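You operate a simulated robot arm through the tools that you are given. There is no shell and no other tool.

You run a simulated robot arm. Do the job below in one go: nothing can be reset, and whatever is moved stays where it is left.

TASK
Dial up the job Crew on the display and mark the block under the lens with it.
Fine: switch the mains on first and leave it on; shield down before the key goes on, key off after.

Only the result counts: the job must be done as asked and must still hold three seconds after the hand-in. Knocking over, shifting, dropping, spilling or breaking anything else fails it.

THE ROBOT
A 7-joint arm with a two-finger parallel gripper, fixed in place. Base frame: the origin is on the floor under the middle of its stand, x ahead of it, y to its left, z up; the work surface is at about z = 74. Lengths are in cm, angles in rad, forces in N, time in s.
With the tool pointing down near the work surface it reaches from about 10 to 66 cm from the base axis. Its first joint turns from -1.152 to 1.152 rad. Payload 1.57 kg.
The TCP is the grasp point between the finger pads, 3 cm short of the fingertips. In the tool frame z runs along the fingers and y along their closing line. The gripper opens to 8 cm. The fingers are 1.7 cm wide and 1.2 cm thick; the gripper's body (4 by 8.2 cm) begins 8 cm behind the TCP.
Orientation is told as [roll, pitch, yaw] about the base's x, y, z axes, in that order, counted from this pose: with the fingers straight down and closing along the base's y, the tool's x points along the base's -x, its y along +y and its z along -z.

THE INTERFACE
- The arm moves only by the tool drive_tool. Its argument "increments" is a list of rows, each a list of 6 numbers: the shift along the base's x, y, z in mm, then the turn, a rotation vector about the base's x, y, z in rad. In form: [[tx, ty, tz, wx, wy, wz], ...]. A call has 1 to 20 rows; each row shifts and turns the commanded pose from where the row before left it. "gripper" is the opening, from 0 (shut) to 1 (fully open), set as the call begins (left out, the last holds). Rows are played at 5 a second. More than 5 cm and 0.15 rad between two rows, or a gripper value outside its range, and nothing of the call is played. Where a pose cannot be reached the arm comes as near as it can. A force on the tool above 90 N (or 10 N above the force at the start of the call, whichever is more), or a blocked arm, ends the call early, and 0.2 s more pass. Each finger travels about 7.2 cm/s and halts on what it meets, pressing with about 21 N; the grip force reading is that of the motor and also rises with nothing between the fingers. The clock runs only during rows and for 0.2 s after the last one: add rows that do not move to give the fingers time. It gives the time, the measured TCP pose, the force on the tool (base axes), the opening and the grip force at its end, in the units of the frame above (readings bear some noise), with the torque about the TCP (base axes, N m) and any sound that the robot's microphone picked up.
- Cameras (640 x 400 px; columns grow to the right, rows downward): "scene" is fixed at [0.53, 43, 139.63]; the picture's right is [-1.00, -0.07, 0.00], its down [-0.06, 0.82, -0.57] and it looks along [0.04, -0.57, -0.82] (base axes); focal length 214 px, centre (320, 200). "wrist" rides on the gripper at [7.2, -0.7, -12.2] in the tool frame; the picture's right is [0.09, 1.00, 0.00], its down [-0.84, 0.08, -0.54] and it looks along [-0.54, 0.05, 0.84] (tool axes); focal length 238 px, centre (320, 200). There is no depth. A picture from a camera that has moved, and an enlarged one, comes with that camera's place and axes in the base frame and with its lens.
- grab_frame(camera): a new picture of that camera. The clock stands still meanwhile.
- close_up(camera, box): a new picture of the part [left, top, right, bottom] of that camera's present view, enlarged. The clock stands still meanwhile.
- hand_in(): hands the job in; it is judged then, once.

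Places have to be worked out from the pictures, the camera data and where the tool is seen. Open the gripper and draw the arm clear of the work before you hand the job in, unless the task says otherwise.

The tools are called after "Request:" by a JSON object that holds its "api" and its "payload". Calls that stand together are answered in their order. drive_tool: Moves the arm, as the interface text tells. Its arguments: {"type":"object","properties":{"increments":{"type":"array","items":{"type":"array","items":{"type":"number"}}},"gripper":{"type":"number"}},"required":["increments"]} The other tools are called the same way: grab_frame (camera) takes a picture; close_up (camera, box) takes an enlarged picture of a part of a camera's view; hand_in () hands the job in.

At the start:

```text
time: 0.0
ee_pos: [44.72, -6.8, 117.29]
tool_rot: [0.0, 0.001, -0.001]
ft_force: [-0.2, 0.0, 0.4]
wrist_torque: [-0.02, 0.0, -0.02]
opening: 8.03
finger_force: 0.0
```

scene: 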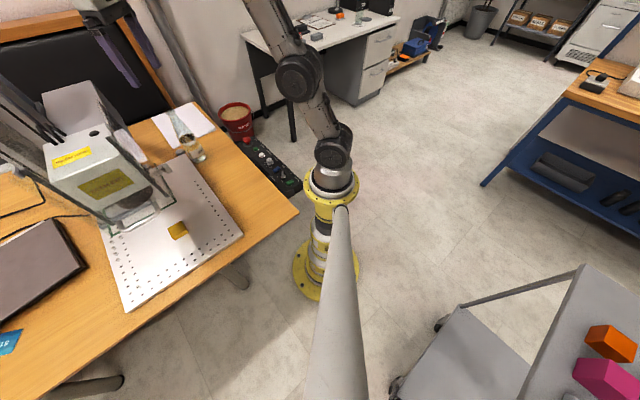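
wrist: 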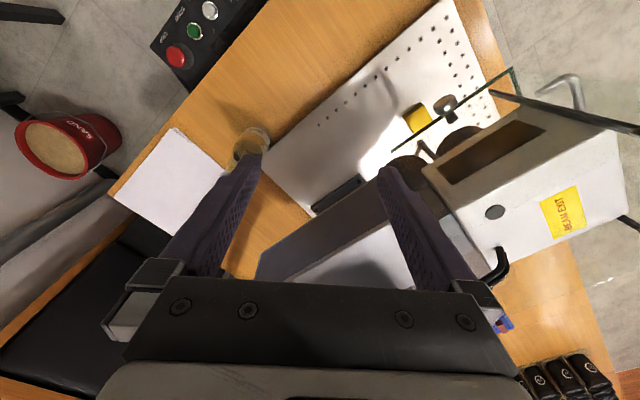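

I start by looking at the two views enlarged to find the panel, the laser head, the display, the shield and the key.

Request:
{"api": "close_up", "payload": {"camera": "scene", "box": [0, 60, 320, 260]}}

Request:
{"api": "close_up", "payload": {"camera": "scene", "box": [220, 120, 320, 200]}}

Request:
{"api": "close_up", "payload": {"camera": "wrist", "box": [140, 0, 300, 100]}}

Request:
{"api": "close_up", "payload": {"camera": "wrist", "box": [380, 40, 640, 280]}}

```text
2.00 times, centred on (160, 160) of scene
camera zoom: at [0.53, 43.0, 139.63], right [-1.0, -0.07, 0.0], down [-0.06, 0.82, -0.57], along [0.04, -0.57, -0.82], focal length 429 px, centre (640, 280)
```

zoom: 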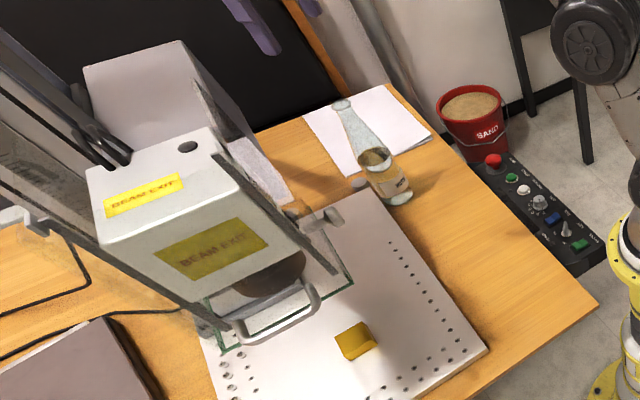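

```text
5.00 times, centred on (270, 160) of scene
camera zoom: at [0.53, 43.0, 139.63], right [-1.0, -0.07, 0.0], down [-0.06, 0.82, -0.57], along [0.04, -0.57, -0.82], focal length 1072 px, centre (570, 400)
```

zoom: 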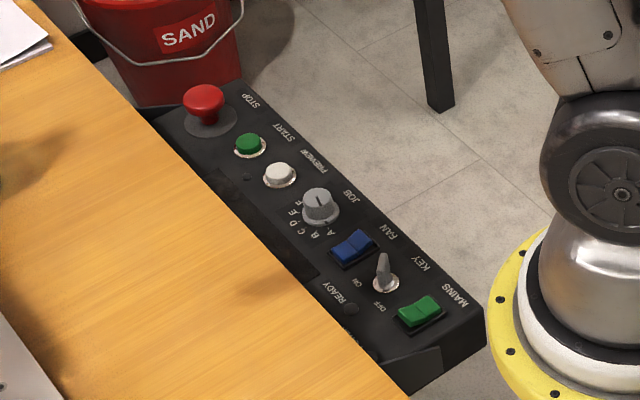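

```text
4.00 times, centred on (220, 50) of wrist
camera zoom: at [37.51, -7.45, 129.57], right [-0.09, 1.0, 0.0], down [0.84, 0.08, 0.54], along [0.54, 0.05, -0.84], focal length 953 px, centre (720, 800)
```

zoom: 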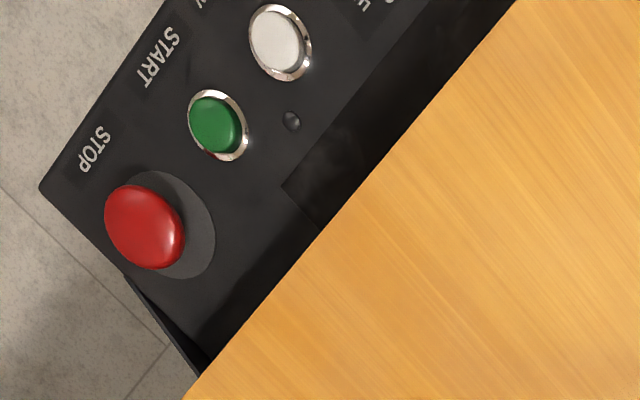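

```text
1.67 times, centred on (510, 160) of wrist
camera zoom: at [37.51, -7.45, 129.57], right [-0.09, 1.0, 0.0], down [0.84, 0.08, 0.54], along [0.54, 0.05, -0.84], focal length 397 px, centre (3, 267)
```

zoom: 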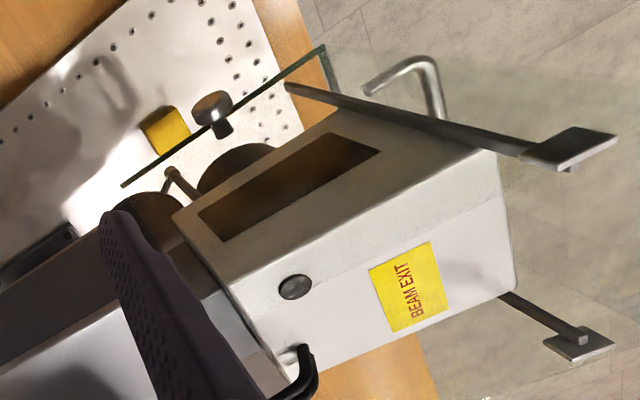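

The control panel lies along the desk's edge (MAINS about (16,-10), STOP about (40,-34)), and the head's top is near z 111 at about (49,10). I stay high and turn the wrist camera toward the panel.

Request:
{"api": "drive_tool", "payload": {"increments": [[-28, -19, 0, 0, 0, 0.098], [-28, -19, 0, 0, 0, 0.098], [-28, -19, 0, 0, 0, 0.098], [-28, -19, -10, 0, 0, 0.098], [-28, -19, -10, 0, 0, 0.098], [-28, -19, -15, 0, 0, 0.098], [-28, -19, -15, 0, 0, 0.098], [-28, -19, -20, 0, 0, 0.099], [0, 0, 0, 0, 0, 0]]}}

```text
time: 2.0
ee_pos: [22.52, -21.87, 110.62]
tool_rot: [-0.001, -0.002, 0.785]
ft_force: [-0.7, -0.5, -0.4]
wrist_torque: [-0.03, -0.02, 0.03]
opening: 7.99
finger_force: 0.1
```

The arm is at (22.5, -21.9, 110.6), yawed 45 degrees. I look at both views.

Request:
{"api": "grab_frame", "payload": {"camera": "wrist"}}

Request:
{"api": "grab_frame", "payload": {"camera": "scene"}}

```text
taken
camera wrist: at [17.86, -27.33, 122.73], right [-0.77, 0.64, 0.0], down [0.54, 0.65, 0.54], along [0.35, 0.42, -0.84], focal length 238 px, centre (320, 200)
```

wrist: 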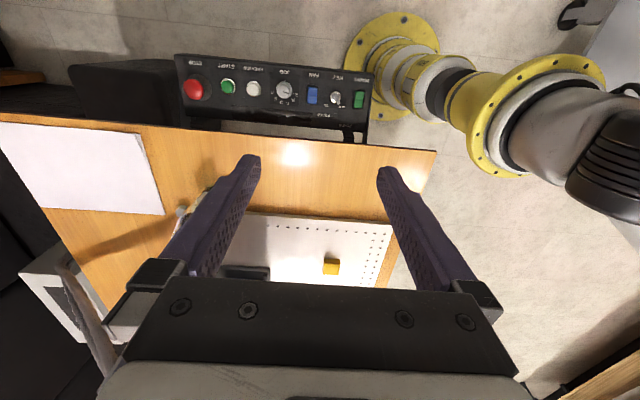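

```text
taken
```

scene: 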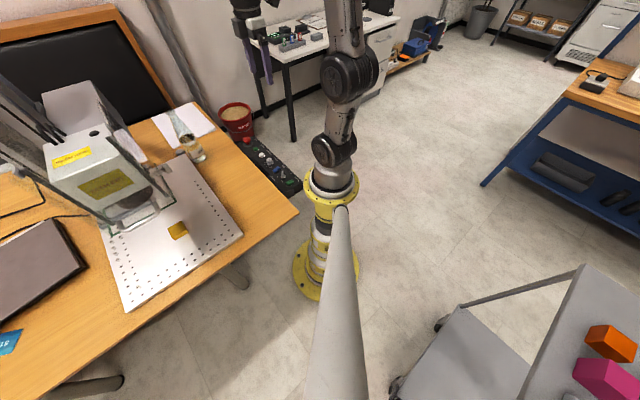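

The panel is seen at the top of the wrist view. I enlarge it.

Request:
{"api": "close_up", "payload": {"camera": "wrist", "box": [170, 45, 290, 140]}}

Request:
{"api": "close_up", "payload": {"camera": "wrist", "box": [260, 55, 380, 150]}}

Request:
{"api": "close_up", "payload": {"camera": "scene", "box": [235, 130, 310, 200]}}

Request:
{"api": "close_up", "payload": {"camera": "scene", "box": [0, 60, 250, 250]}}

```text
4.21 times, centred on (230, 92) of wrist
camera zoom: at [17.86, -27.33, 122.73], right [-0.77, 0.64, 0.0], down [0.54, 0.65, 0.54], along [0.35, 0.42, -0.84], focal length 1004 px, centre (699, 653)
```

zoom: 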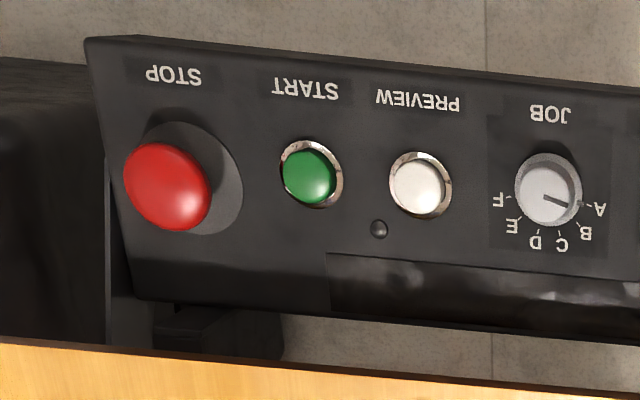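

```text
4.21 times, centred on (320, 102) of wrist
camera zoom: at [17.86, -27.33, 122.73], right [-0.77, 0.64, 0.0], down [0.54, 0.65, 0.54], along [0.35, 0.42, -0.84], focal length 1004 px, centre (320, 610)
```

zoom: 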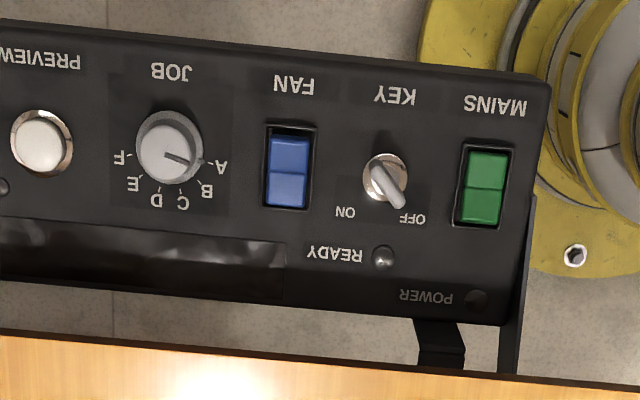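

```text
5.71 times, centred on (272, 165) of scene
camera zoom: at [0.53, 43.0, 139.63], right [-1.0, -0.07, 0.0], down [-0.06, 0.82, -0.57], along [0.04, -0.57, -0.82], focal length 1226 px, centre (591, 400)
```

zoom: 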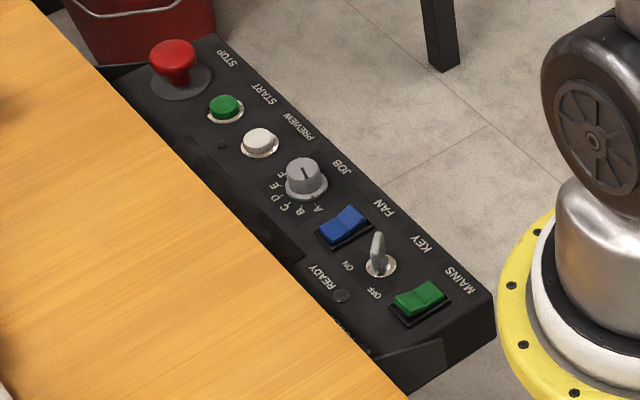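

```text
2.11 times, centred on (125, 155) of scene
camera zoom: at [0.53, 43.0, 139.63], right [-1.0, -0.07, 0.0], down [-0.06, 0.82, -0.57], along [0.04, -0.57, -0.82], focal length 452 px, centre (730, 295)
```

zoom: 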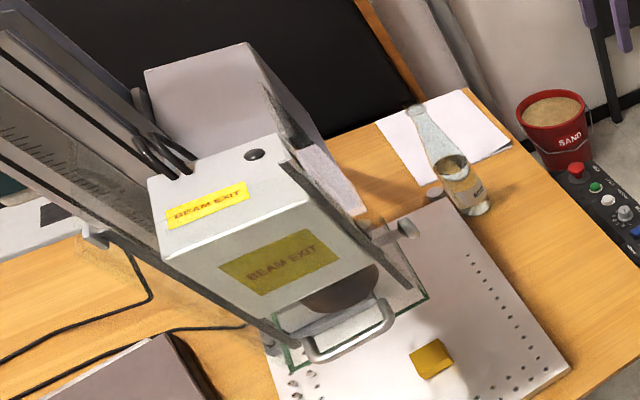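

The panel lies below the desk top (MAINS about (17.5,-14.5,68), STOP about (42,-38,70)); the dial points to A and the key to OFF. I go lower for a closer look.

Request:
{"api": "drive_tool", "payload": {"increments": [[-6, -13, -45, 0, 0, 0], [-6, -13, -45, 0, 0, 0], [-6, -13, -45, 0, 0, 0], [-6, -13, -45, 0, 0, 0], [0, 0, 0, 0, 0, 0]], "gripper": 0}}

Request:
{"api": "grab_frame", "payload": {"camera": "wrist"}}

```text
time: 3.2
ee_pos: [20.01, -27.0, 92.13]
tool_rot: [0.0, 0.001, 0.784]
ft_force: [-0.7, 0.6, -0.2]
wrist_torque: [0.01, 0.0, 0.03]
opening: 0.01
finger_force: 21.4
```

```text
taken
camera wrist: at [15.35, -32.59, 104.49], right [-0.77, 0.64, 0.0], down [0.54, 0.65, 0.54], along [0.35, 0.42, -0.84], focal length 238 px, centre (320, 200)
```

wrist: 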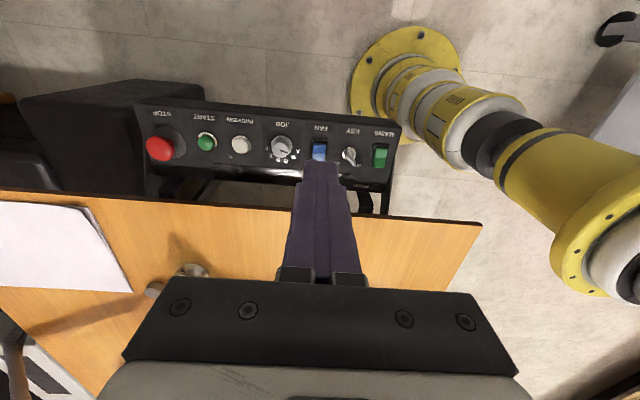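

The gripper is shut and the panel is well in view. I take close-ups of its right and left halves.

Request:
{"api": "close_up", "payload": {"camera": "wrist", "box": [320, 110, 420, 220]}}

Request:
{"api": "close_up", "payload": {"camera": "wrist", "box": [130, 95, 260, 205]}}

Request:
{"api": "close_up", "payload": {"camera": "wrist", "box": [220, 105, 350, 205]}}

Request:
{"api": "close_up", "payload": {"camera": "scene", "box": [255, 155, 310, 200]}}

```text
3.64 times, centred on (370, 165) of wrist
camera zoom: at [15.35, -32.59, 104.49], right [-0.77, 0.64, 0.0], down [0.54, 0.65, 0.54], along [0.35, 0.42, -0.84], focal length 867 px, centre (138, 327)
```

zoom: 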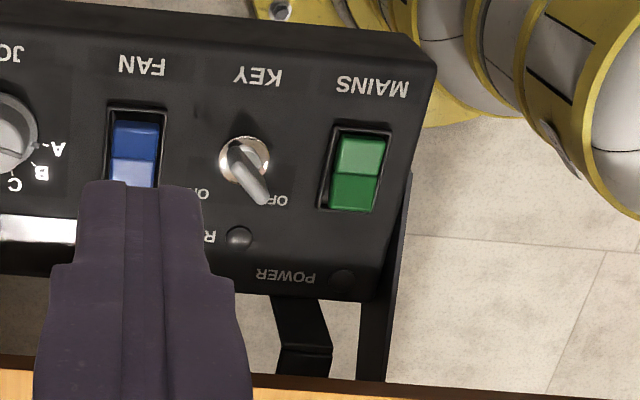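

```text
3.64 times, centred on (195, 150) of wrist
camera zoom: at [15.35, -32.59, 104.49], right [-0.77, 0.64, 0.0], down [0.54, 0.65, 0.54], along [0.35, 0.42, -0.84], focal length 867 px, centre (774, 382)
```

zoom: 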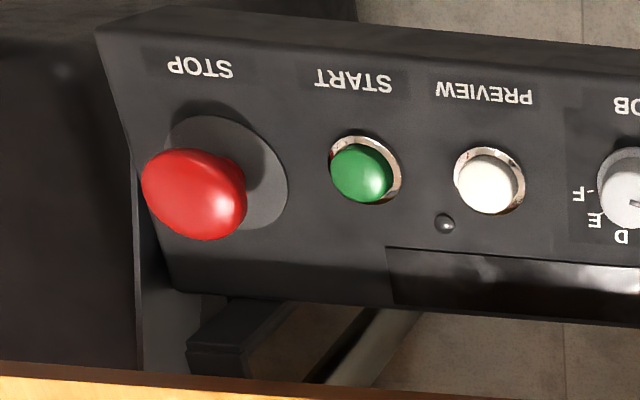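

```text
4.00 times, centred on (285, 155) of wrist
camera zoom: at [15.35, -32.59, 104.49], right [-0.77, 0.64, 0.0], down [0.54, 0.65, 0.54], along [0.35, 0.42, -0.84], focal length 953 px, centre (460, 380)
```

zoom: 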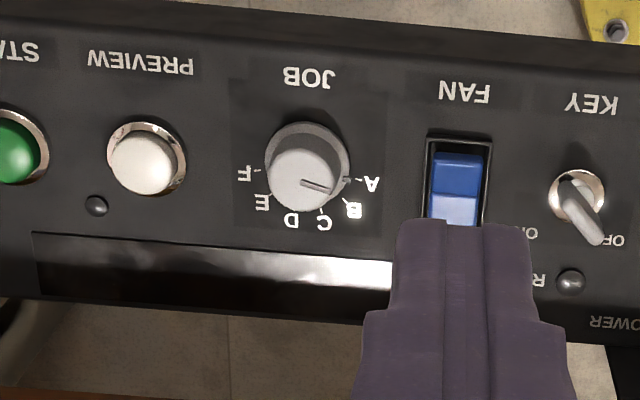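

```text
8.89 times, centred on (282, 178) of scene
camera zoom: at [0.53, 43.0, 139.63], right [-1.0, -0.07, 0.0], down [-0.06, 0.82, -0.57], along [0.04, -0.57, -0.82], focal length 1906 px, centre (653, 400)
```

zoom: 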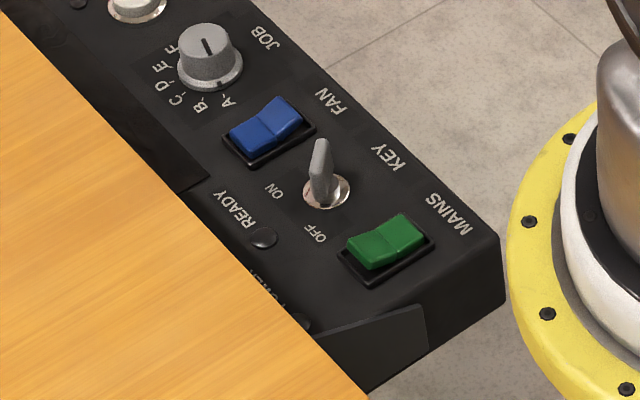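

I zoom harder on the two rockers and the key to read their states.

Request:
{"api": "close_up", "payload": {"camera": "scene", "box": [282, 172, 296, 182]}}

Request:
{"api": "close_up", "payload": {"camera": "scene", "box": [272, 162, 286, 172]}}

Request:
{"api": "close_up", "payload": {"camera": "wrist", "box": [365, 135, 401, 175]}}

Request:
{"api": "close_up", "payload": {"camera": "wrist", "box": [305, 130, 341, 165]}}

```text
16.00 times, centred on (289, 177) of scene
camera zoom: at [0.53, 43.0, 139.63], right [-1.0, -0.07, 0.0], down [-0.06, 0.82, -0.57], along [0.04, -0.57, -0.82], focal length 3432 px, centre (816, 568)
```

zoom: 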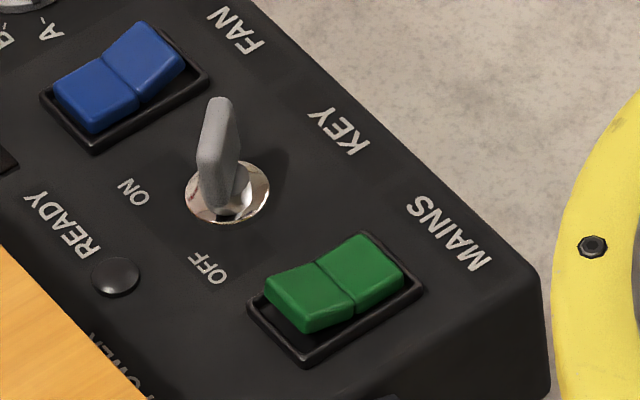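

```text
16.00 times, centred on (279, 167) of scene
camera zoom: at [0.53, 43.0, 139.63], right [-1.0, -0.07, 0.0], down [-0.06, 0.82, -0.57], along [0.04, -0.57, -0.82], focal length 3432 px, centre (976, 728)
```

zoom: 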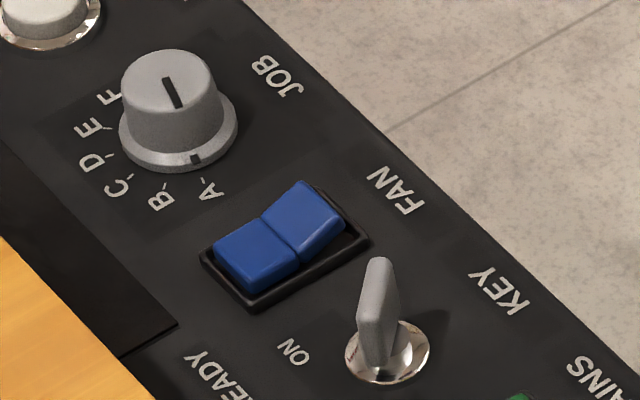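

```text
10.00 times, centred on (383, 155) of wrist
camera zoom: at [15.35, -32.59, 104.49], right [-0.77, 0.64, 0.0], down [0.54, 0.65, 0.54], along [0.35, 0.42, -0.84], focal length 2384 px, centre (-310, 650)
```

zoom: 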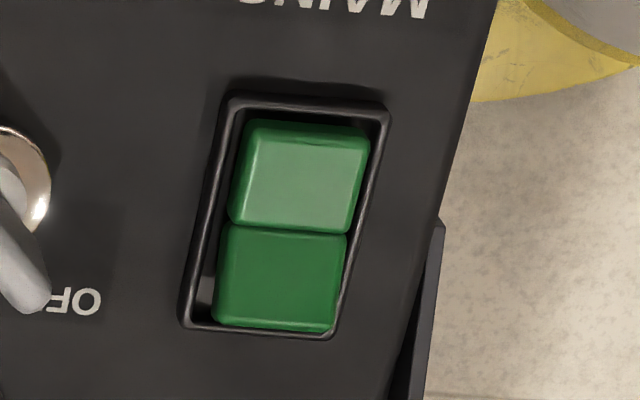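

```text
11.43 times, centred on (323, 148) of wrist
camera zoom: at [15.35, -32.59, 104.49], right [-0.77, 0.64, 0.0], down [0.54, 0.65, 0.54], along [0.35, 0.42, -0.84], focal length 2724 px, centre (286, 800)
```

zoom: 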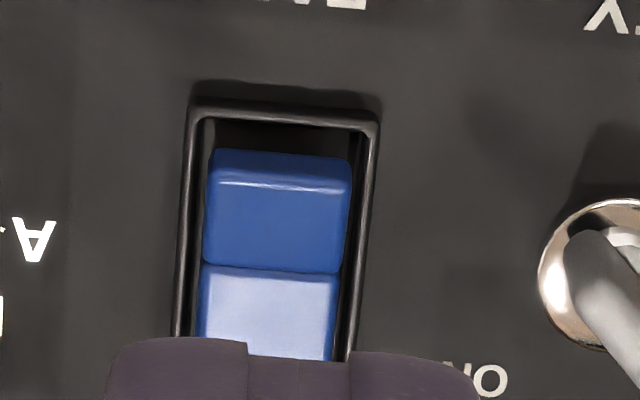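

MAINS is tipped down on its label side with the desk-side half raised (about (18.2,-13.9,68.5)); FAN sits the opposite way. I hover the shut fingertips above MAINS' raised half.

Request:
{"api": "drive_tool", "payload": {"increments": [[-5, 44, 0, 0, 0, 0], [-6, 44, 0, 0, 0, 0], [-6, 43, 0, 0, 0, 0], [0, 0, -45, 0, 0, 0], [0, 0, -45, 0, 0, 0], [0, 0, -30, 0, 0, 0], [0, 0, 0, 0, 0, 0]]}}

Request:
{"api": "close_up", "payload": {"camera": "wrist", "box": [240, 80, 400, 200]}}

Request:
{"api": "close_up", "payload": {"camera": "scene", "box": [255, 130, 325, 190]}}

```text
time: 4.8
ee_pos: [18.47, -13.92, 80.42]
tool_rot: [-0.001, 0.001, 0.785]
ft_force: [1.0, 0.4, -0.4]
wrist_torque: [-0.01, -0.02, 0.0]
opening: 0.01
finger_force: 20.9
```

```text
3.33 times, centred on (320, 140) of wrist
camera zoom: at [13.79, -19.44, 92.68], right [-0.77, 0.64, 0.0], down [0.54, 0.65, 0.54], along [0.35, 0.42, -0.84], focal length 794 px, centre (320, 400)
```

zoom: 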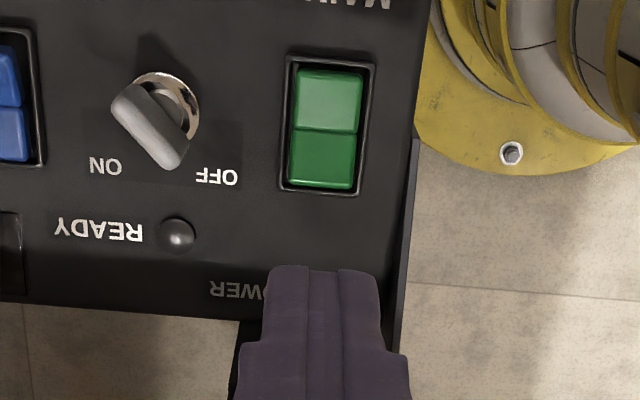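

```text
6.67 times, centred on (290, 160) of scene
camera zoom: at [0.53, 43.0, 139.63], right [-1.0, -0.07, 0.0], down [-0.06, 0.82, -0.57], along [0.04, -0.57, -0.82], focal length 1430 px, centre (520, 467)
```

zoom: 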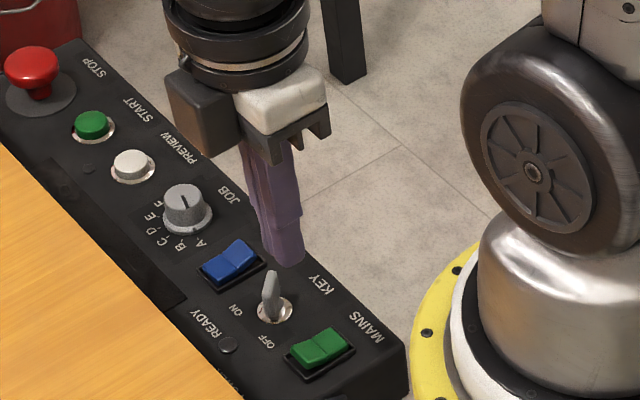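

The rocker's raised half is confirmed at (18.1,-14.1), and the tip is right above it. I go down to just above the rocker and then ease down a little further.

Request:
{"api": "drive_tool", "payload": {"increments": [[-1.5, -0.5, -40, 0, 0, 0], [0, 0, -20, 0, 0, 0], [0, 0, -6, 0, 0, 0], [0, 0, -3, 0, 0, 0], [0, 0, 0, 0, 0, 0]]}}

```text
time: 6.0
ee_pos: [17.99, -14.05, 73.44]
tool_rot: [0.001, -0.001, 0.781]
ft_force: [0.7, -0.3, -0.2]
wrist_torque: [0.02, 0.03, -0.02]
opening: 0.0
finger_force: 20.5
```

There is no contact yet with the tip at about z 70.4. I look at the scene to judge the gap.

Request:
{"api": "close_up", "payload": {"camera": "scene", "box": [270, 155, 312, 190]}}

Request:
{"api": "close_up", "payload": {"camera": "wrist", "box": [280, 110, 370, 190]}}

```text
11.43 times, centred on (291, 172) of scene
camera zoom: at [0.53, 43.0, 139.63], right [-1.0, -0.07, 0.0], down [-0.06, 0.82, -0.57], along [0.04, -0.57, -0.82], focal length 2451 px, centre (651, 514)
```

zoom: 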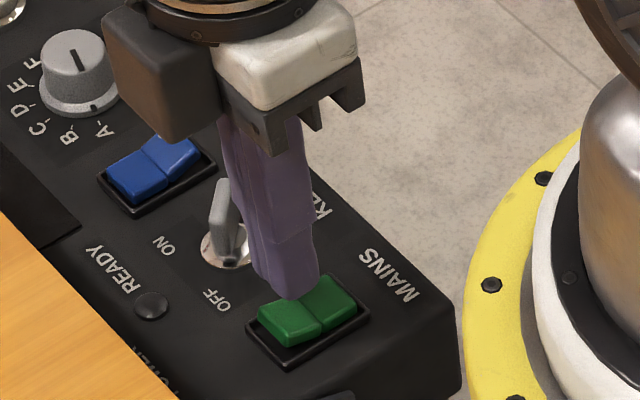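

```text
5.00 times, centred on (325, 150) of wrist
camera zoom: at [13.37, -19.65, 85.7], right [-0.77, 0.64, 0.0], down [0.54, 0.65, 0.54], along [0.35, 0.42, -0.84], focal length 1192 px, centre (295, 450)
```

zoom: 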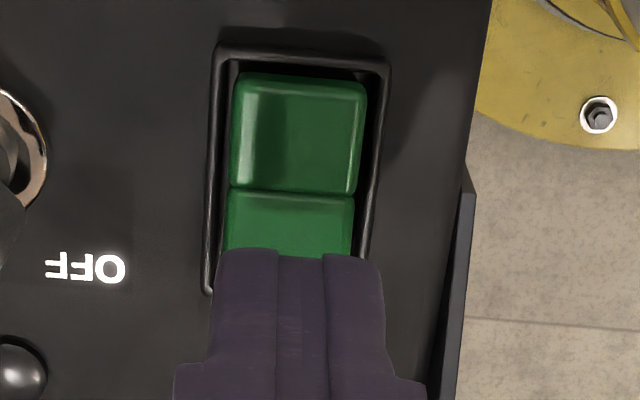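

The tip is over the desk-side half with a small gap. I press down in 1.5 mm steps.

Request:
{"api": "drive_tool", "payload": {"increments": [[0, 0, -1.5, 0, 0, 0], [0, 0, -1.5, 0, 0, 0], [0, 0, -1.5, 0, 0, 0], [0, 0, -1.5, 0, 0, 0], [0, 0, 0, 0, 0, 0]]}}

```text
time: 7.2
ee_pos: [18.05, -14.23, 72.92]
tool_rot: [0.0, 0.001, 0.783]
ft_force: [-0.4, 0.9, 0.1]
wrist_torque: [0.01, -0.01, 0.01]
opening: 0.0
finger_force: 21.0
```

Still no contact at tip z 69.9. I continue pressing in small steps.

Request:
{"api": "drive_tool", "payload": {"increments": [[0, 0, -1.5, 0, 0, 0], [0, 0, -1.5, 0, 0, 0], [0, 0, -1.5, 0, 0, 0], [0, 0, 0, 0, 0, 0]]}}

```text
time: 8.2
ee_pos: [18.13, -14.1, 72.48]
tool_rot: [-0.001, 0.001, 0.784]
ft_force: [-0.7, 0.6, 0.3]
wrist_torque: [0.0, -0.03, 0.0]
opening: 0.01
finger_force: 21.1
```

No force yet at tip z 69.5. I continue a few more millimetres.

Request:
{"api": "drive_tool", "payload": {"increments": [[0, 0, -1.5, 0, 0, 0], [0, 0, -1.5, 0, 0, 0], [0, 0, -1.5, 0, 0, 0], [0, 0, 0, 0, 0, 0]]}}

Request:
{"api": "close_up", "payload": {"camera": "wrist", "box": [280, 110, 370, 190]}}

```text
time: 9.2
ee_pos: [18.09, -14.1, 71.94]
tool_rot: [0.0, -0.001, 0.784]
ft_force: [-0.6, -0.5, -0.1]
wrist_torque: [0.02, 0.03, -0.01]
opening: 0.02
finger_force: 21.0
```

```text
5.00 times, centred on (325, 150) of wrist
camera zoom: at [13.43, -19.68, 84.21], right [-0.77, 0.64, 0.0], down [0.54, 0.65, 0.54], along [0.35, 0.42, -0.84], focal length 1192 px, centre (295, 450)
```

zoom: 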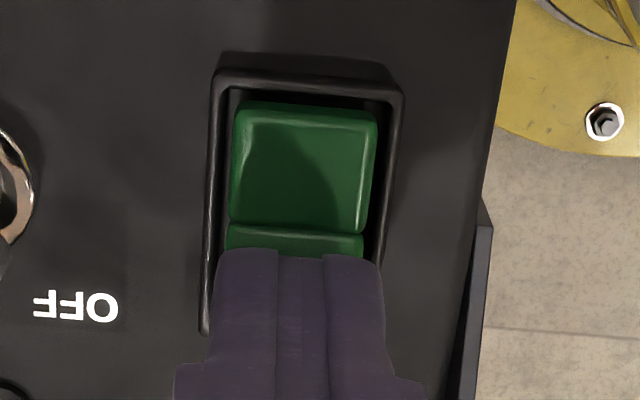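

The gap is closing but no contact yet (tip about z 68.9). I continue down in small steps.

Request:
{"api": "drive_tool", "payload": {"increments": [[0, 0, -1.5, 0, 0, 0], [0, 0, -1.5, 0, 0, 0], [0, 0, -1.5, 0, 0, 0], [0, 0, 0, 0, 0, 0]]}}

```text
time: 10.2
ee_pos: [17.98, -14.17, 71.48]
tool_rot: [-0.001, 0.0, 0.784]
ft_force: [-0.2, 0.2, 0.5]
wrist_torque: [0.01, 0.01, 0.04]
opening: 0.01
finger_force: 21.0
```

Tip about z 68.5, still free. I press further.

Request:
{"api": "drive_tool", "payload": {"increments": [[0, 0, -1.5, 0, 0, 0], [0, 0, -1.5, 0, 0, 0], [0, 0, -1.5, 0, 0, 0], [0, 0, 0, 0, 0, 0]]}}

```text
time: 11.2
ee_pos: [18.1, -14.16, 71.32]
tool_rot: [-0.002, 0.002, 0.785]
ft_force: [-0.2, 5.5, 12.7]
wrist_torque: [0.11, 0.05, -0.02]
opening: 0.01
finger_force: 21.1
stopped in row 4: the force on the tool passed its limit at 94 N (the readings are from after the stop); the commanded pose is now the measured one
```

Contact came at tip z about 68.3 with a hard stop. I check whether the rocker tipped and whether the POWER lamp or display lit.

Request:
{"api": "close_up", "payload": {"camera": "wrist", "box": [240, 80, 400, 200]}}

Request:
{"api": "close_up", "payload": {"camera": "scene", "box": [240, 140, 312, 195]}}

```text
3.33 times, centred on (320, 140) of wrist
camera zoom: at [13.52, -19.67, 83.55], right [-0.77, 0.64, 0.0], down [0.54, 0.65, 0.54], along [0.35, 0.41, -0.84], focal length 794 px, centre (320, 400)
```

zoom: 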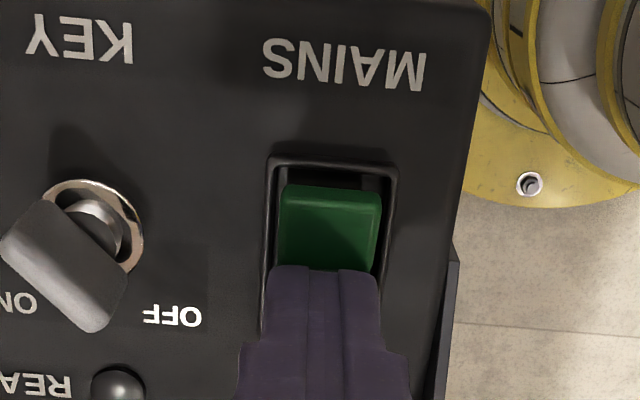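

```text
7.27 times, centred on (276, 168) of scene
camera zoom: at [0.52, 43.02, 139.62], right [-1.0, -0.07, 0.0], down [-0.06, 0.82, -0.57], along [0.04, -0.57, -0.82], focal length 1560 px, centre (640, 436)
```

zoom: 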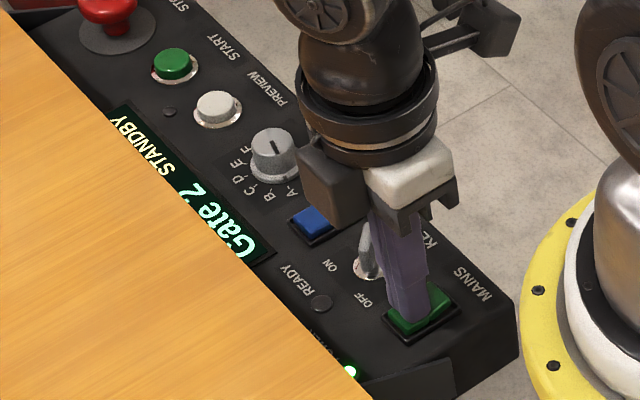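

MAINS is on: POWER glows green and the display reads "Gate 2 / STANDBY" for job A. I lift off and look at the display and dial from above.

Request:
{"api": "drive_tool", "payload": {"increments": [[0, 0, 10, 0, 0, 0], [0, 0, 40, 0, 0, 0], [0, 0, 40, 0, 0, 0], [16, -36, 20, 0, 0, 0], [16, -36, 20, 0, 0, 0], [16, -30, 0, 0, 0, 0], [0, 0, 0, 0, 0, 0]]}}

Request:
{"api": "grab_frame", "payload": {"camera": "wrist"}}

Request:
{"api": "close_up", "payload": {"camera": "scene", "box": [240, 140, 312, 195]}}

```text
time: 12.8
ee_pos: [22.82, -24.32, 84.28]
tool_rot: [-0.002, 0.001, 0.786]
ft_force: [0.3, 0.4, -0.8]
wrist_torque: [-0.01, 0.03, -0.03]
opening: 0.04
finger_force: 21.4
```

```text
taken
camera wrist: at [18.28, -29.9, 96.51], right [-0.77, 0.64, 0.0], down [0.54, 0.65, 0.54], along [0.35, 0.41, -0.84], focal length 238 px, centre (320, 200)
```

wrist: 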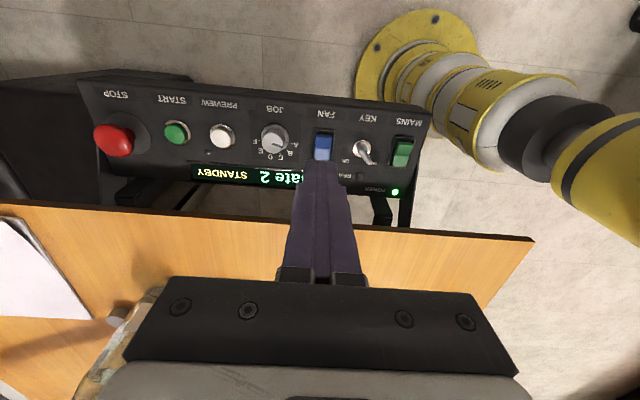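

```text
7.27 times, centred on (276, 168) of scene
camera zoom: at [0.53, 43.0, 139.63], right [-1.0, -0.07, 0.0], down [-0.06, 0.82, -0.57], along [0.04, -0.57, -0.82], focal length 1560 px, centre (640, 436)
```

zoom: 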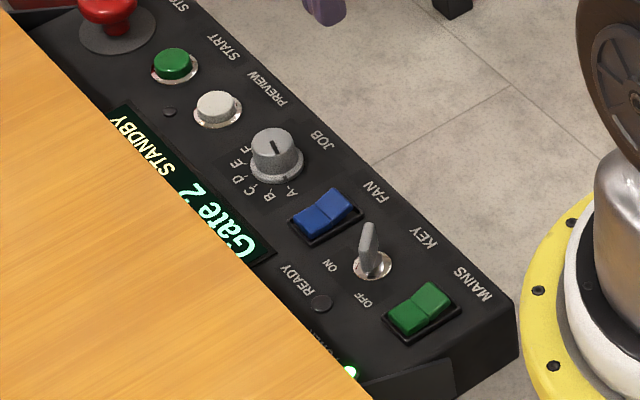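

MAINS stays latched. I enlarge the dial and display to get letter angles.

Request:
{"api": "close_up", "payload": {"camera": "wrist", "box": [245, 105, 310, 175]}}

Request:
{"api": "close_up", "payload": {"camera": "wrist", "box": [180, 150, 310, 200]}}

Request:
{"api": "close_up", "payload": {"camera": "scene", "box": [265, 155, 283, 170]}}

```text
5.71 times, centred on (278, 140) of wrist
camera zoom: at [18.28, -29.9, 96.51], right [-0.77, 0.64, 0.0], down [0.54, 0.65, 0.54], along [0.35, 0.41, -0.84], focal length 1362 px, centre (563, 543)
```

zoom: 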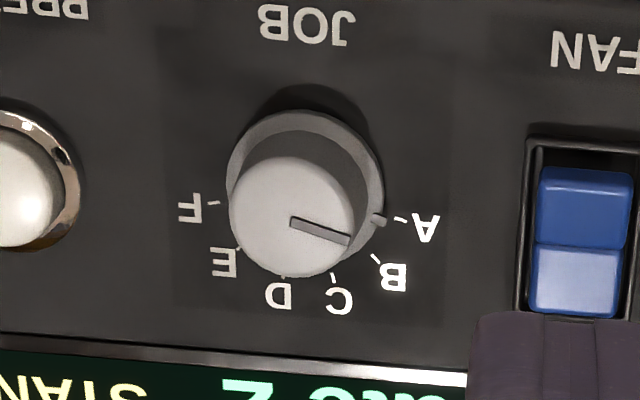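

```text
4.92 times, centred on (245, 175) of wrist
camera zoom: at [18.28, -29.9, 96.51], right [-0.77, 0.64, 0.0], down [0.54, 0.65, 0.54], along [0.35, 0.41, -0.84], focal length 1173 px, centre (689, 323)
```

zoom: 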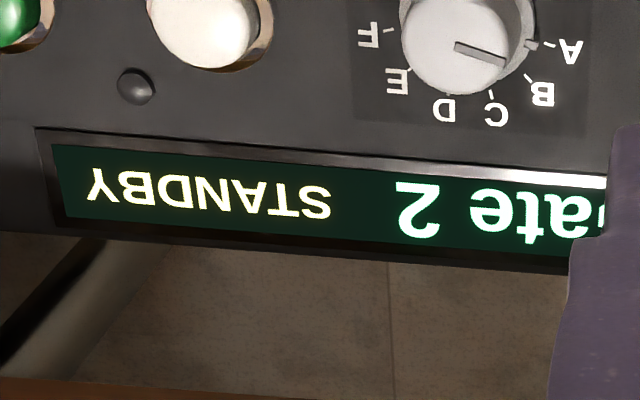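

```text
16.00 times, centred on (274, 162) of scene
camera zoom: at [0.53, 43.0, 139.63], right [-1.0, -0.07, 0.0], down [-0.06, 0.82, -0.57], along [0.04, -0.57, -0.82], focal length 3432 px, centre (1056, 800)
```

zoom: 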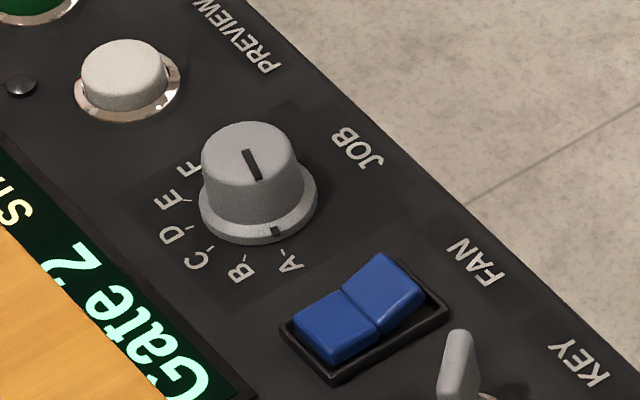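

The dial axis works out at about (28.6,-26.2) with its top at z 69.6 and letter steps of about 30 degrees. I open to 5 cm and hover over the knob.

Request:
{"api": "drive_tool", "payload": {"increments": [[29, -10, 0, 0, 0, 0], [29, -9, 0, 0, 0, 0], [0, 0, -40, 0, 0, 0], [0, 0, -40, 0, 0, 0], [0, 0, 0, 0, 0, 0]], "gripper": 0.625}}

Request:
{"api": "close_up", "payload": {"camera": "wrist", "box": [200, 60, 440, 210]}}

Request:
{"api": "close_up", "payload": {"camera": "scene", "box": [240, 140, 312, 195]}}

```text
time: 14.0
ee_pos: [28.64, -26.37, 76.07]
tool_rot: [-0.004, 0.002, 0.786]
ft_force: [0.9, -1.0, -0.3]
wrist_torque: [0.02, 0.0, 0.0]
opening: 4.99
finger_force: 0.1
```

```text
2.67 times, centred on (320, 135) of wrist
camera zoom: at [24.13, -31.92, 88.35], right [-0.77, 0.64, 0.0], down [0.54, 0.65, 0.54], along [0.35, 0.41, -0.84], focal length 636 px, centre (320, 373)
```

zoom: 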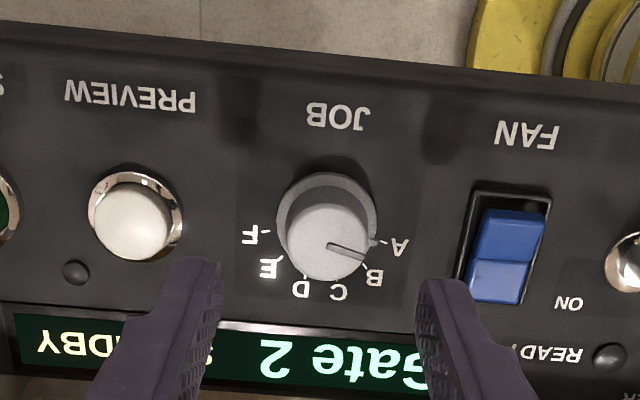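

```text
7.27 times, centred on (276, 168) of scene
camera zoom: at [0.53, 43.0, 139.63], right [-1.0, -0.07, 0.0], down [-0.06, 0.82, -0.57], along [0.04, -0.57, -0.82], focal length 1560 px, centre (640, 436)
```

zoom: 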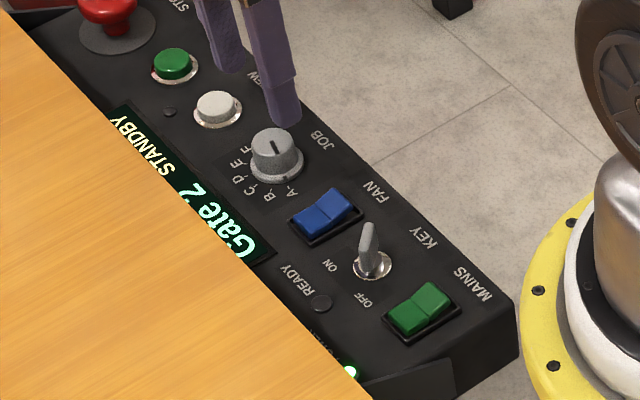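

The knob is centred about 2.5 mm off in y from the tool. I correct and lower the open fingers around it, to tip z about 68.4.

Request:
{"api": "drive_tool", "payload": {"increments": [[0, 2.5, 0, 0, 0, 0], [0, 0, -25, 0, 0, 0], [0, 0, -15, 0, 0, 0], [0, 0, -6, 0, 0, 0], [0, 0, 0, 0, 0, 0]]}}

Request:
{"api": "close_up", "payload": {"camera": "wrist", "box": [200, 60, 440, 210]}}

Request:
{"api": "close_up", "payload": {"camera": "scene", "box": [256, 146, 292, 174]}}

```text
time: 15.2
ee_pos: [28.71, -25.81, 71.51]
tool_rot: [-0.004, 0.002, 0.784]
ft_force: [0.1, 0.2, -1.6]
wrist_torque: [0.01, -0.01, -0.01]
opening: 5.02
finger_force: 0.1
```

```text
2.67 times, centred on (320, 135) of wrist
camera zoom: at [24.12, -31.48, 83.92], right [-0.77, 0.64, 0.0], down [0.54, 0.65, 0.54], along [0.35, 0.41, -0.84], focal length 636 px, centre (320, 373)
```

zoom: 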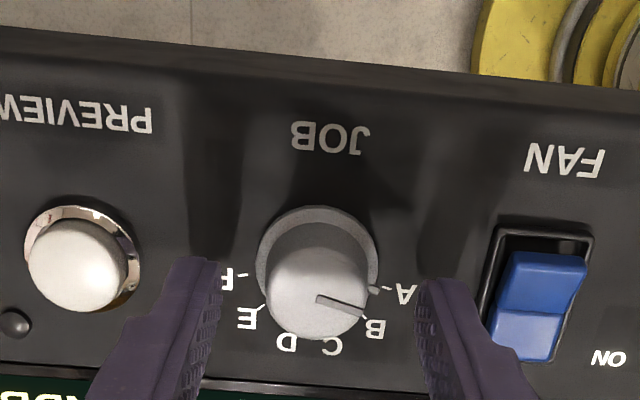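

```text
14.29 times, centred on (274, 160) of scene
camera zoom: at [0.53, 43.0, 139.63], right [-1.0, -0.07, 0.0], down [-0.06, 0.82, -0.57], along [0.04, -0.57, -0.82], focal length 3064 px, centre (977, 771)
```

zoom: 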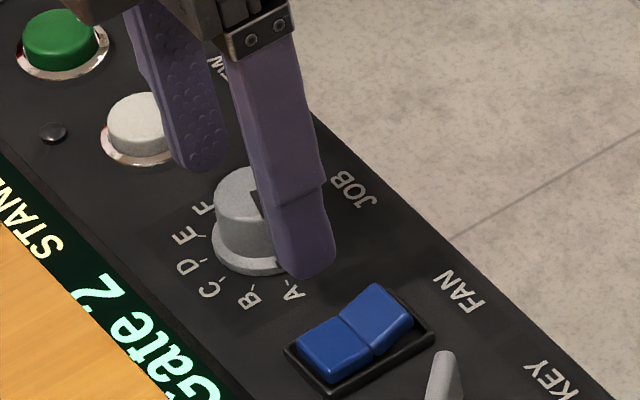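

The fingers straddle the knob. I shift 2 mm back in y to centre, lower 3 mm, and close.

Request:
{"api": "drive_tool", "payload": {"increments": [[0, -2, 0, 0, 0, 0], [0, 0, -3, 0, 0, 0], [0, 0, 0, 0, 0, 0]]}}

Request:
{"api": "drive_tool", "payload": {"increments": [[0, 0, 0, 0, 0, 0], [0, 0, 0, 0, 0, 0], [0, 0, 0, 0, 0, 0], [0, 0, 0, 0, 0, 0]], "gripper": 0.25}}

Request:
{"api": "close_up", "payload": {"camera": "wrist", "box": [200, 60, 440, 210]}}

```text
time: 16.0
ee_pos: [28.87, -26.16, 71.4]
tool_rot: [-0.004, 0.0, 0.786]
ft_force: [-0.7, -0.1, 1.2]
wrist_torque: [-0.01, 0.0, -0.03]
opening: 5.01
finger_force: 0.0
```

```text
time: 17.0
ee_pos: [28.69, -26.22, 71.39]
tool_rot: [-0.003, 0.002, 0.785]
ft_force: [-0.8, -0.2, -0.1]
wrist_torque: [0.03, 0.02, -0.04]
opening: 2.89
finger_force: 38.5
```

```text
2.67 times, centred on (320, 135) of wrist
camera zoom: at [24.09, -31.67, 83.68], right [-0.77, 0.64, 0.0], down [0.54, 0.65, 0.54], along [0.35, 0.41, -0.84], focal length 636 px, centre (320, 373)
```

zoom: 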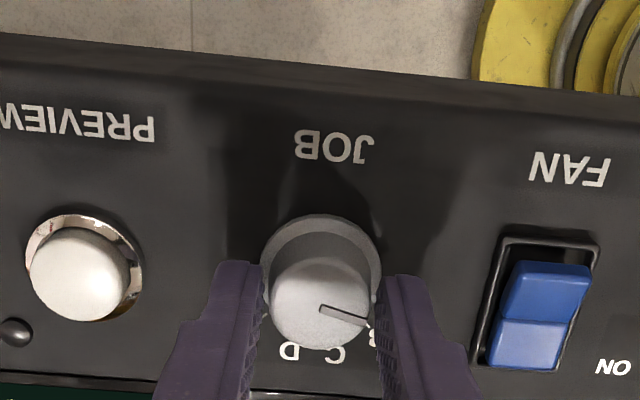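

The knob is gripped (opening 2.9). I turn 30 degrees clockwise from above (negative about z) and read the display.

Request:
{"api": "drive_tool", "payload": {"increments": [[0, 0, 0, 0, 0, -0.1], [0, 0, 0, 0, 0, -0.1], [0, 0, 0, 0, 0, -0.1], [0, 0, 0, 0, 0, -0.1], [0, 0, 0, 0, 0, -0.1236], [0, 0, 0, 0, 0, 0]]}}

Request:
{"api": "close_up", "payload": {"camera": "scene", "box": [240, 140, 312, 195]}}

Request:
{"api": "close_up", "payload": {"camera": "wrist", "box": [200, 60, 440, 210]}}

```text
time: 18.4
ee_pos: [28.72, -26.14, 71.35]
tool_rot: [0.0, 0.002, 0.26]
ft_force: [-0.2, 10.8, 10.3]
wrist_torque: [0.36, 0.22, 0.02]
opening: 2.85
finger_force: 38.7
```

```text
7.27 times, centred on (276, 168) of scene
camera zoom: at [0.52, 43.03, 139.62], right [-1.0, -0.07, 0.0], down [-0.06, 0.82, -0.57], along [0.04, -0.57, -0.82], focal length 1560 px, centre (640, 436)
```

zoom: 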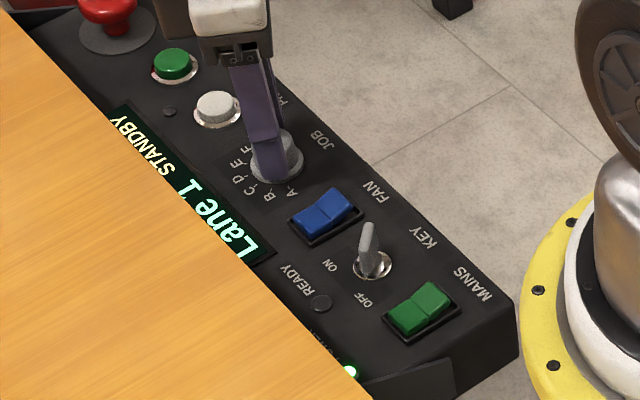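

```text
2.67 times, centred on (320, 135) of wrist
camera zoom: at [21.98, -28.63, 83.69], right [-0.35, 0.94, 0.0], down [0.79, 0.29, 0.54], along [0.51, 0.19, -0.84], focal length 636 px, centre (320, 373)
```

zoom: 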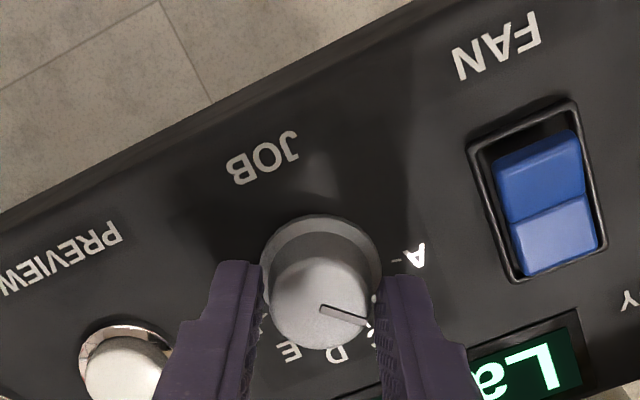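

B is "Lane 1". The knob follows well, so I turn another 30 degrees to C.

Request:
{"api": "drive_tool", "payload": {"increments": [[0, 0, 0, 0, 0, -0.1], [0, 0, 0, 0, 0, -0.1], [0, 0, 0, 0, 0, -0.1], [0, 0, 0, 0, 0, -0.1], [0, 0, 0, 0, 0, -0.1236], [0, 0, 0, 0, 0, 0]]}}

Request:
{"api": "close_up", "payload": {"camera": "scene", "box": [240, 140, 312, 195]}}

```text
time: 19.8
ee_pos: [28.74, -26.21, 71.38]
tool_rot: [0.0, 0.004, -0.262]
ft_force: [0.6, 28.2, 18.5]
wrist_torque: [0.64, -0.8, -0.01]
opening: 2.85
finger_force: 38.9
```

```text
7.27 times, centred on (276, 168) of scene
camera zoom: at [0.51, 43.07, 139.61], right [-1.0, -0.07, 0.0], down [-0.06, 0.82, -0.57], along [0.04, -0.57, -0.82], focal length 1560 px, centre (640, 436)
```

zoom: 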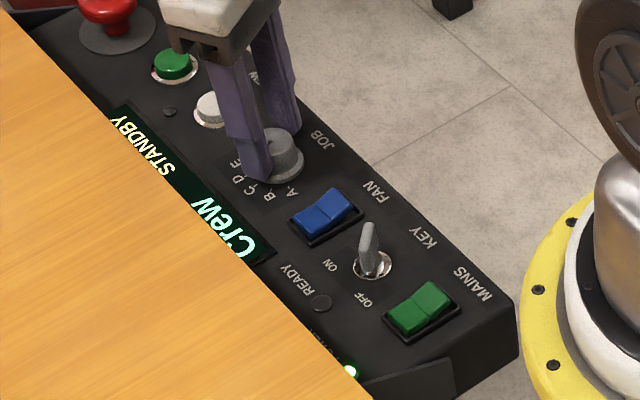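

C is "Crew" on the display. I open the fingers slightly, lift straight up, and check that it stays.

Request:
{"api": "drive_tool", "payload": {"increments": [[0, 0, 0, 0, 0, 0], [0, 0, 0, 0, 0, 0], [0, 0, 30, 0, 0, 0], [0, 0, 45, 0, 0, 0], [0, 0, 45, 0, 0, 0], [0, 0, 0, 0, 0, 0]], "gripper": 0.55}}

Request:
{"api": "close_up", "payload": {"camera": "scene", "box": [240, 140, 312, 195]}}

Request:
{"api": "grab_frame", "payload": {"camera": "wrist"}}

```text
time: 21.2
ee_pos: [29.03, -26.28, 83.54]
tool_rot: [-0.003, 0.001, -0.261]
ft_force: [0.4, -0.3, -0.5]
wrist_torque: [-0.02, -0.03, -0.02]
opening: 4.42
finger_force: 0.1
```

```text
7.27 times, centred on (276, 168) of scene
camera zoom: at [0.53, 43.0, 139.63], right [-1.0, -0.07, 0.0], down [-0.06, 0.82, -0.57], along [0.04, -0.57, -0.82], focal length 1560 px, centre (640, 436)
```

zoom: 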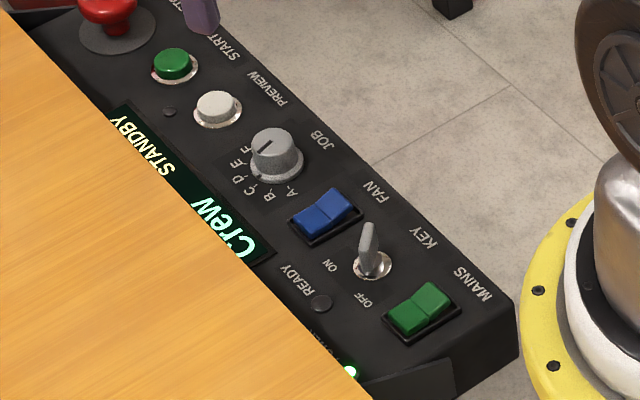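

```text
taken
camera wrist: at [21.92, -25.09, 95.78], right [0.17, 0.99, 0.0], down [0.83, -0.14, 0.54], along [0.53, -0.09, -0.84], focal length 238 px, centre (320, 200)
```

wrist: 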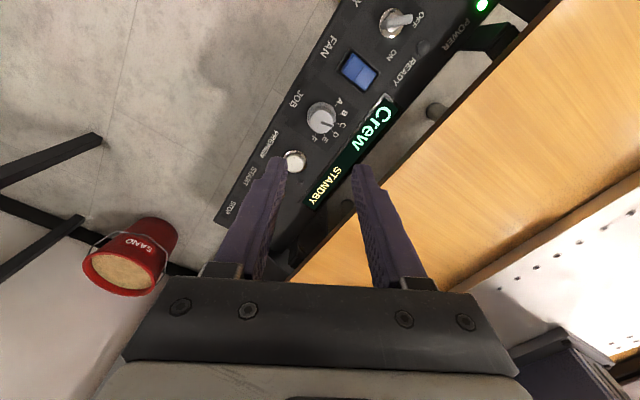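

"Crew" holds at C. Next I need to study the laser head and shield, so I rise and swing left, tilting the camera toward the machine from the robot side.

Request:
{"api": "drive_tool", "payload": {"increments": [[0, 0, 45, 0, 0, 0], [0, 0, 45, 0, 0, 0], [0, 0, 45, 0, 0, 0], [-5, 45, 20, 0, 0, 0.07], [-5, 45, 0, 0, 0, 0.07], [-5, 45, 0, 0, 0, 0.07], [-5, 45, 0, 0, 0, 0.07], [-5, 45, 0, 0, 0, 0.07], [-5, 45, 0, 0, 0, 0.07], [-5, 30, 0, 0, 0, 0.07], [-5, 20, 0, 0, 0, 0.07], [0, 0, 0, 0.038, -0.124, 0], [0, 0, 0, 0.038, -0.124, 0], [0, 0, 0, 0.038, -0.124, 0], [0, 0, 0, 0.038, -0.124, 0], [0, 0, 0, 0, 0, 0]]}}

Request:
{"api": "grab_frame", "payload": {"camera": "wrist"}}

Request:
{"api": "grab_frame", "payload": {"camera": "scene"}}

```text
time: 24.6
ee_pos: [24.61, 5.78, 98.8]
tool_rot: [-0.004, -0.519, 0.295]
ft_force: [0.1, -1.4, 0.0]
wrist_torque: [-0.01, -0.03, 0.04]
opening: 4.39
finger_force: 0.1
```

```text
taken
camera wrist: at [13.11, 1.59, 105.89], right [-0.37, 0.93, -0.05], down [0.42, 0.21, 0.89], along [0.83, 0.3, -0.46], focal length 238 px, centre (320, 200)
```

wrist: 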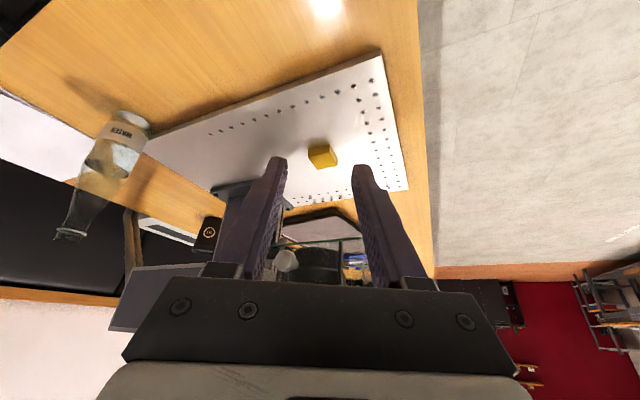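

```text
taken
```

scene: 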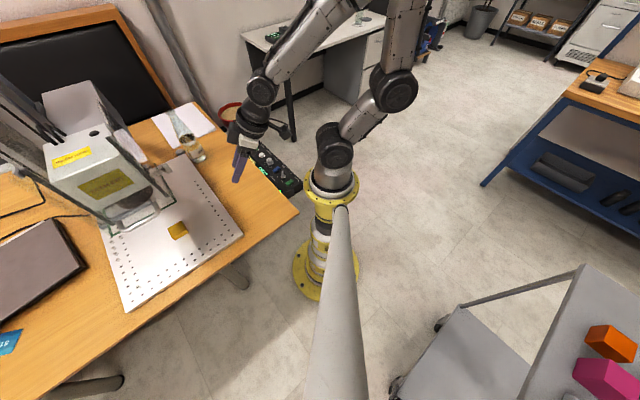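

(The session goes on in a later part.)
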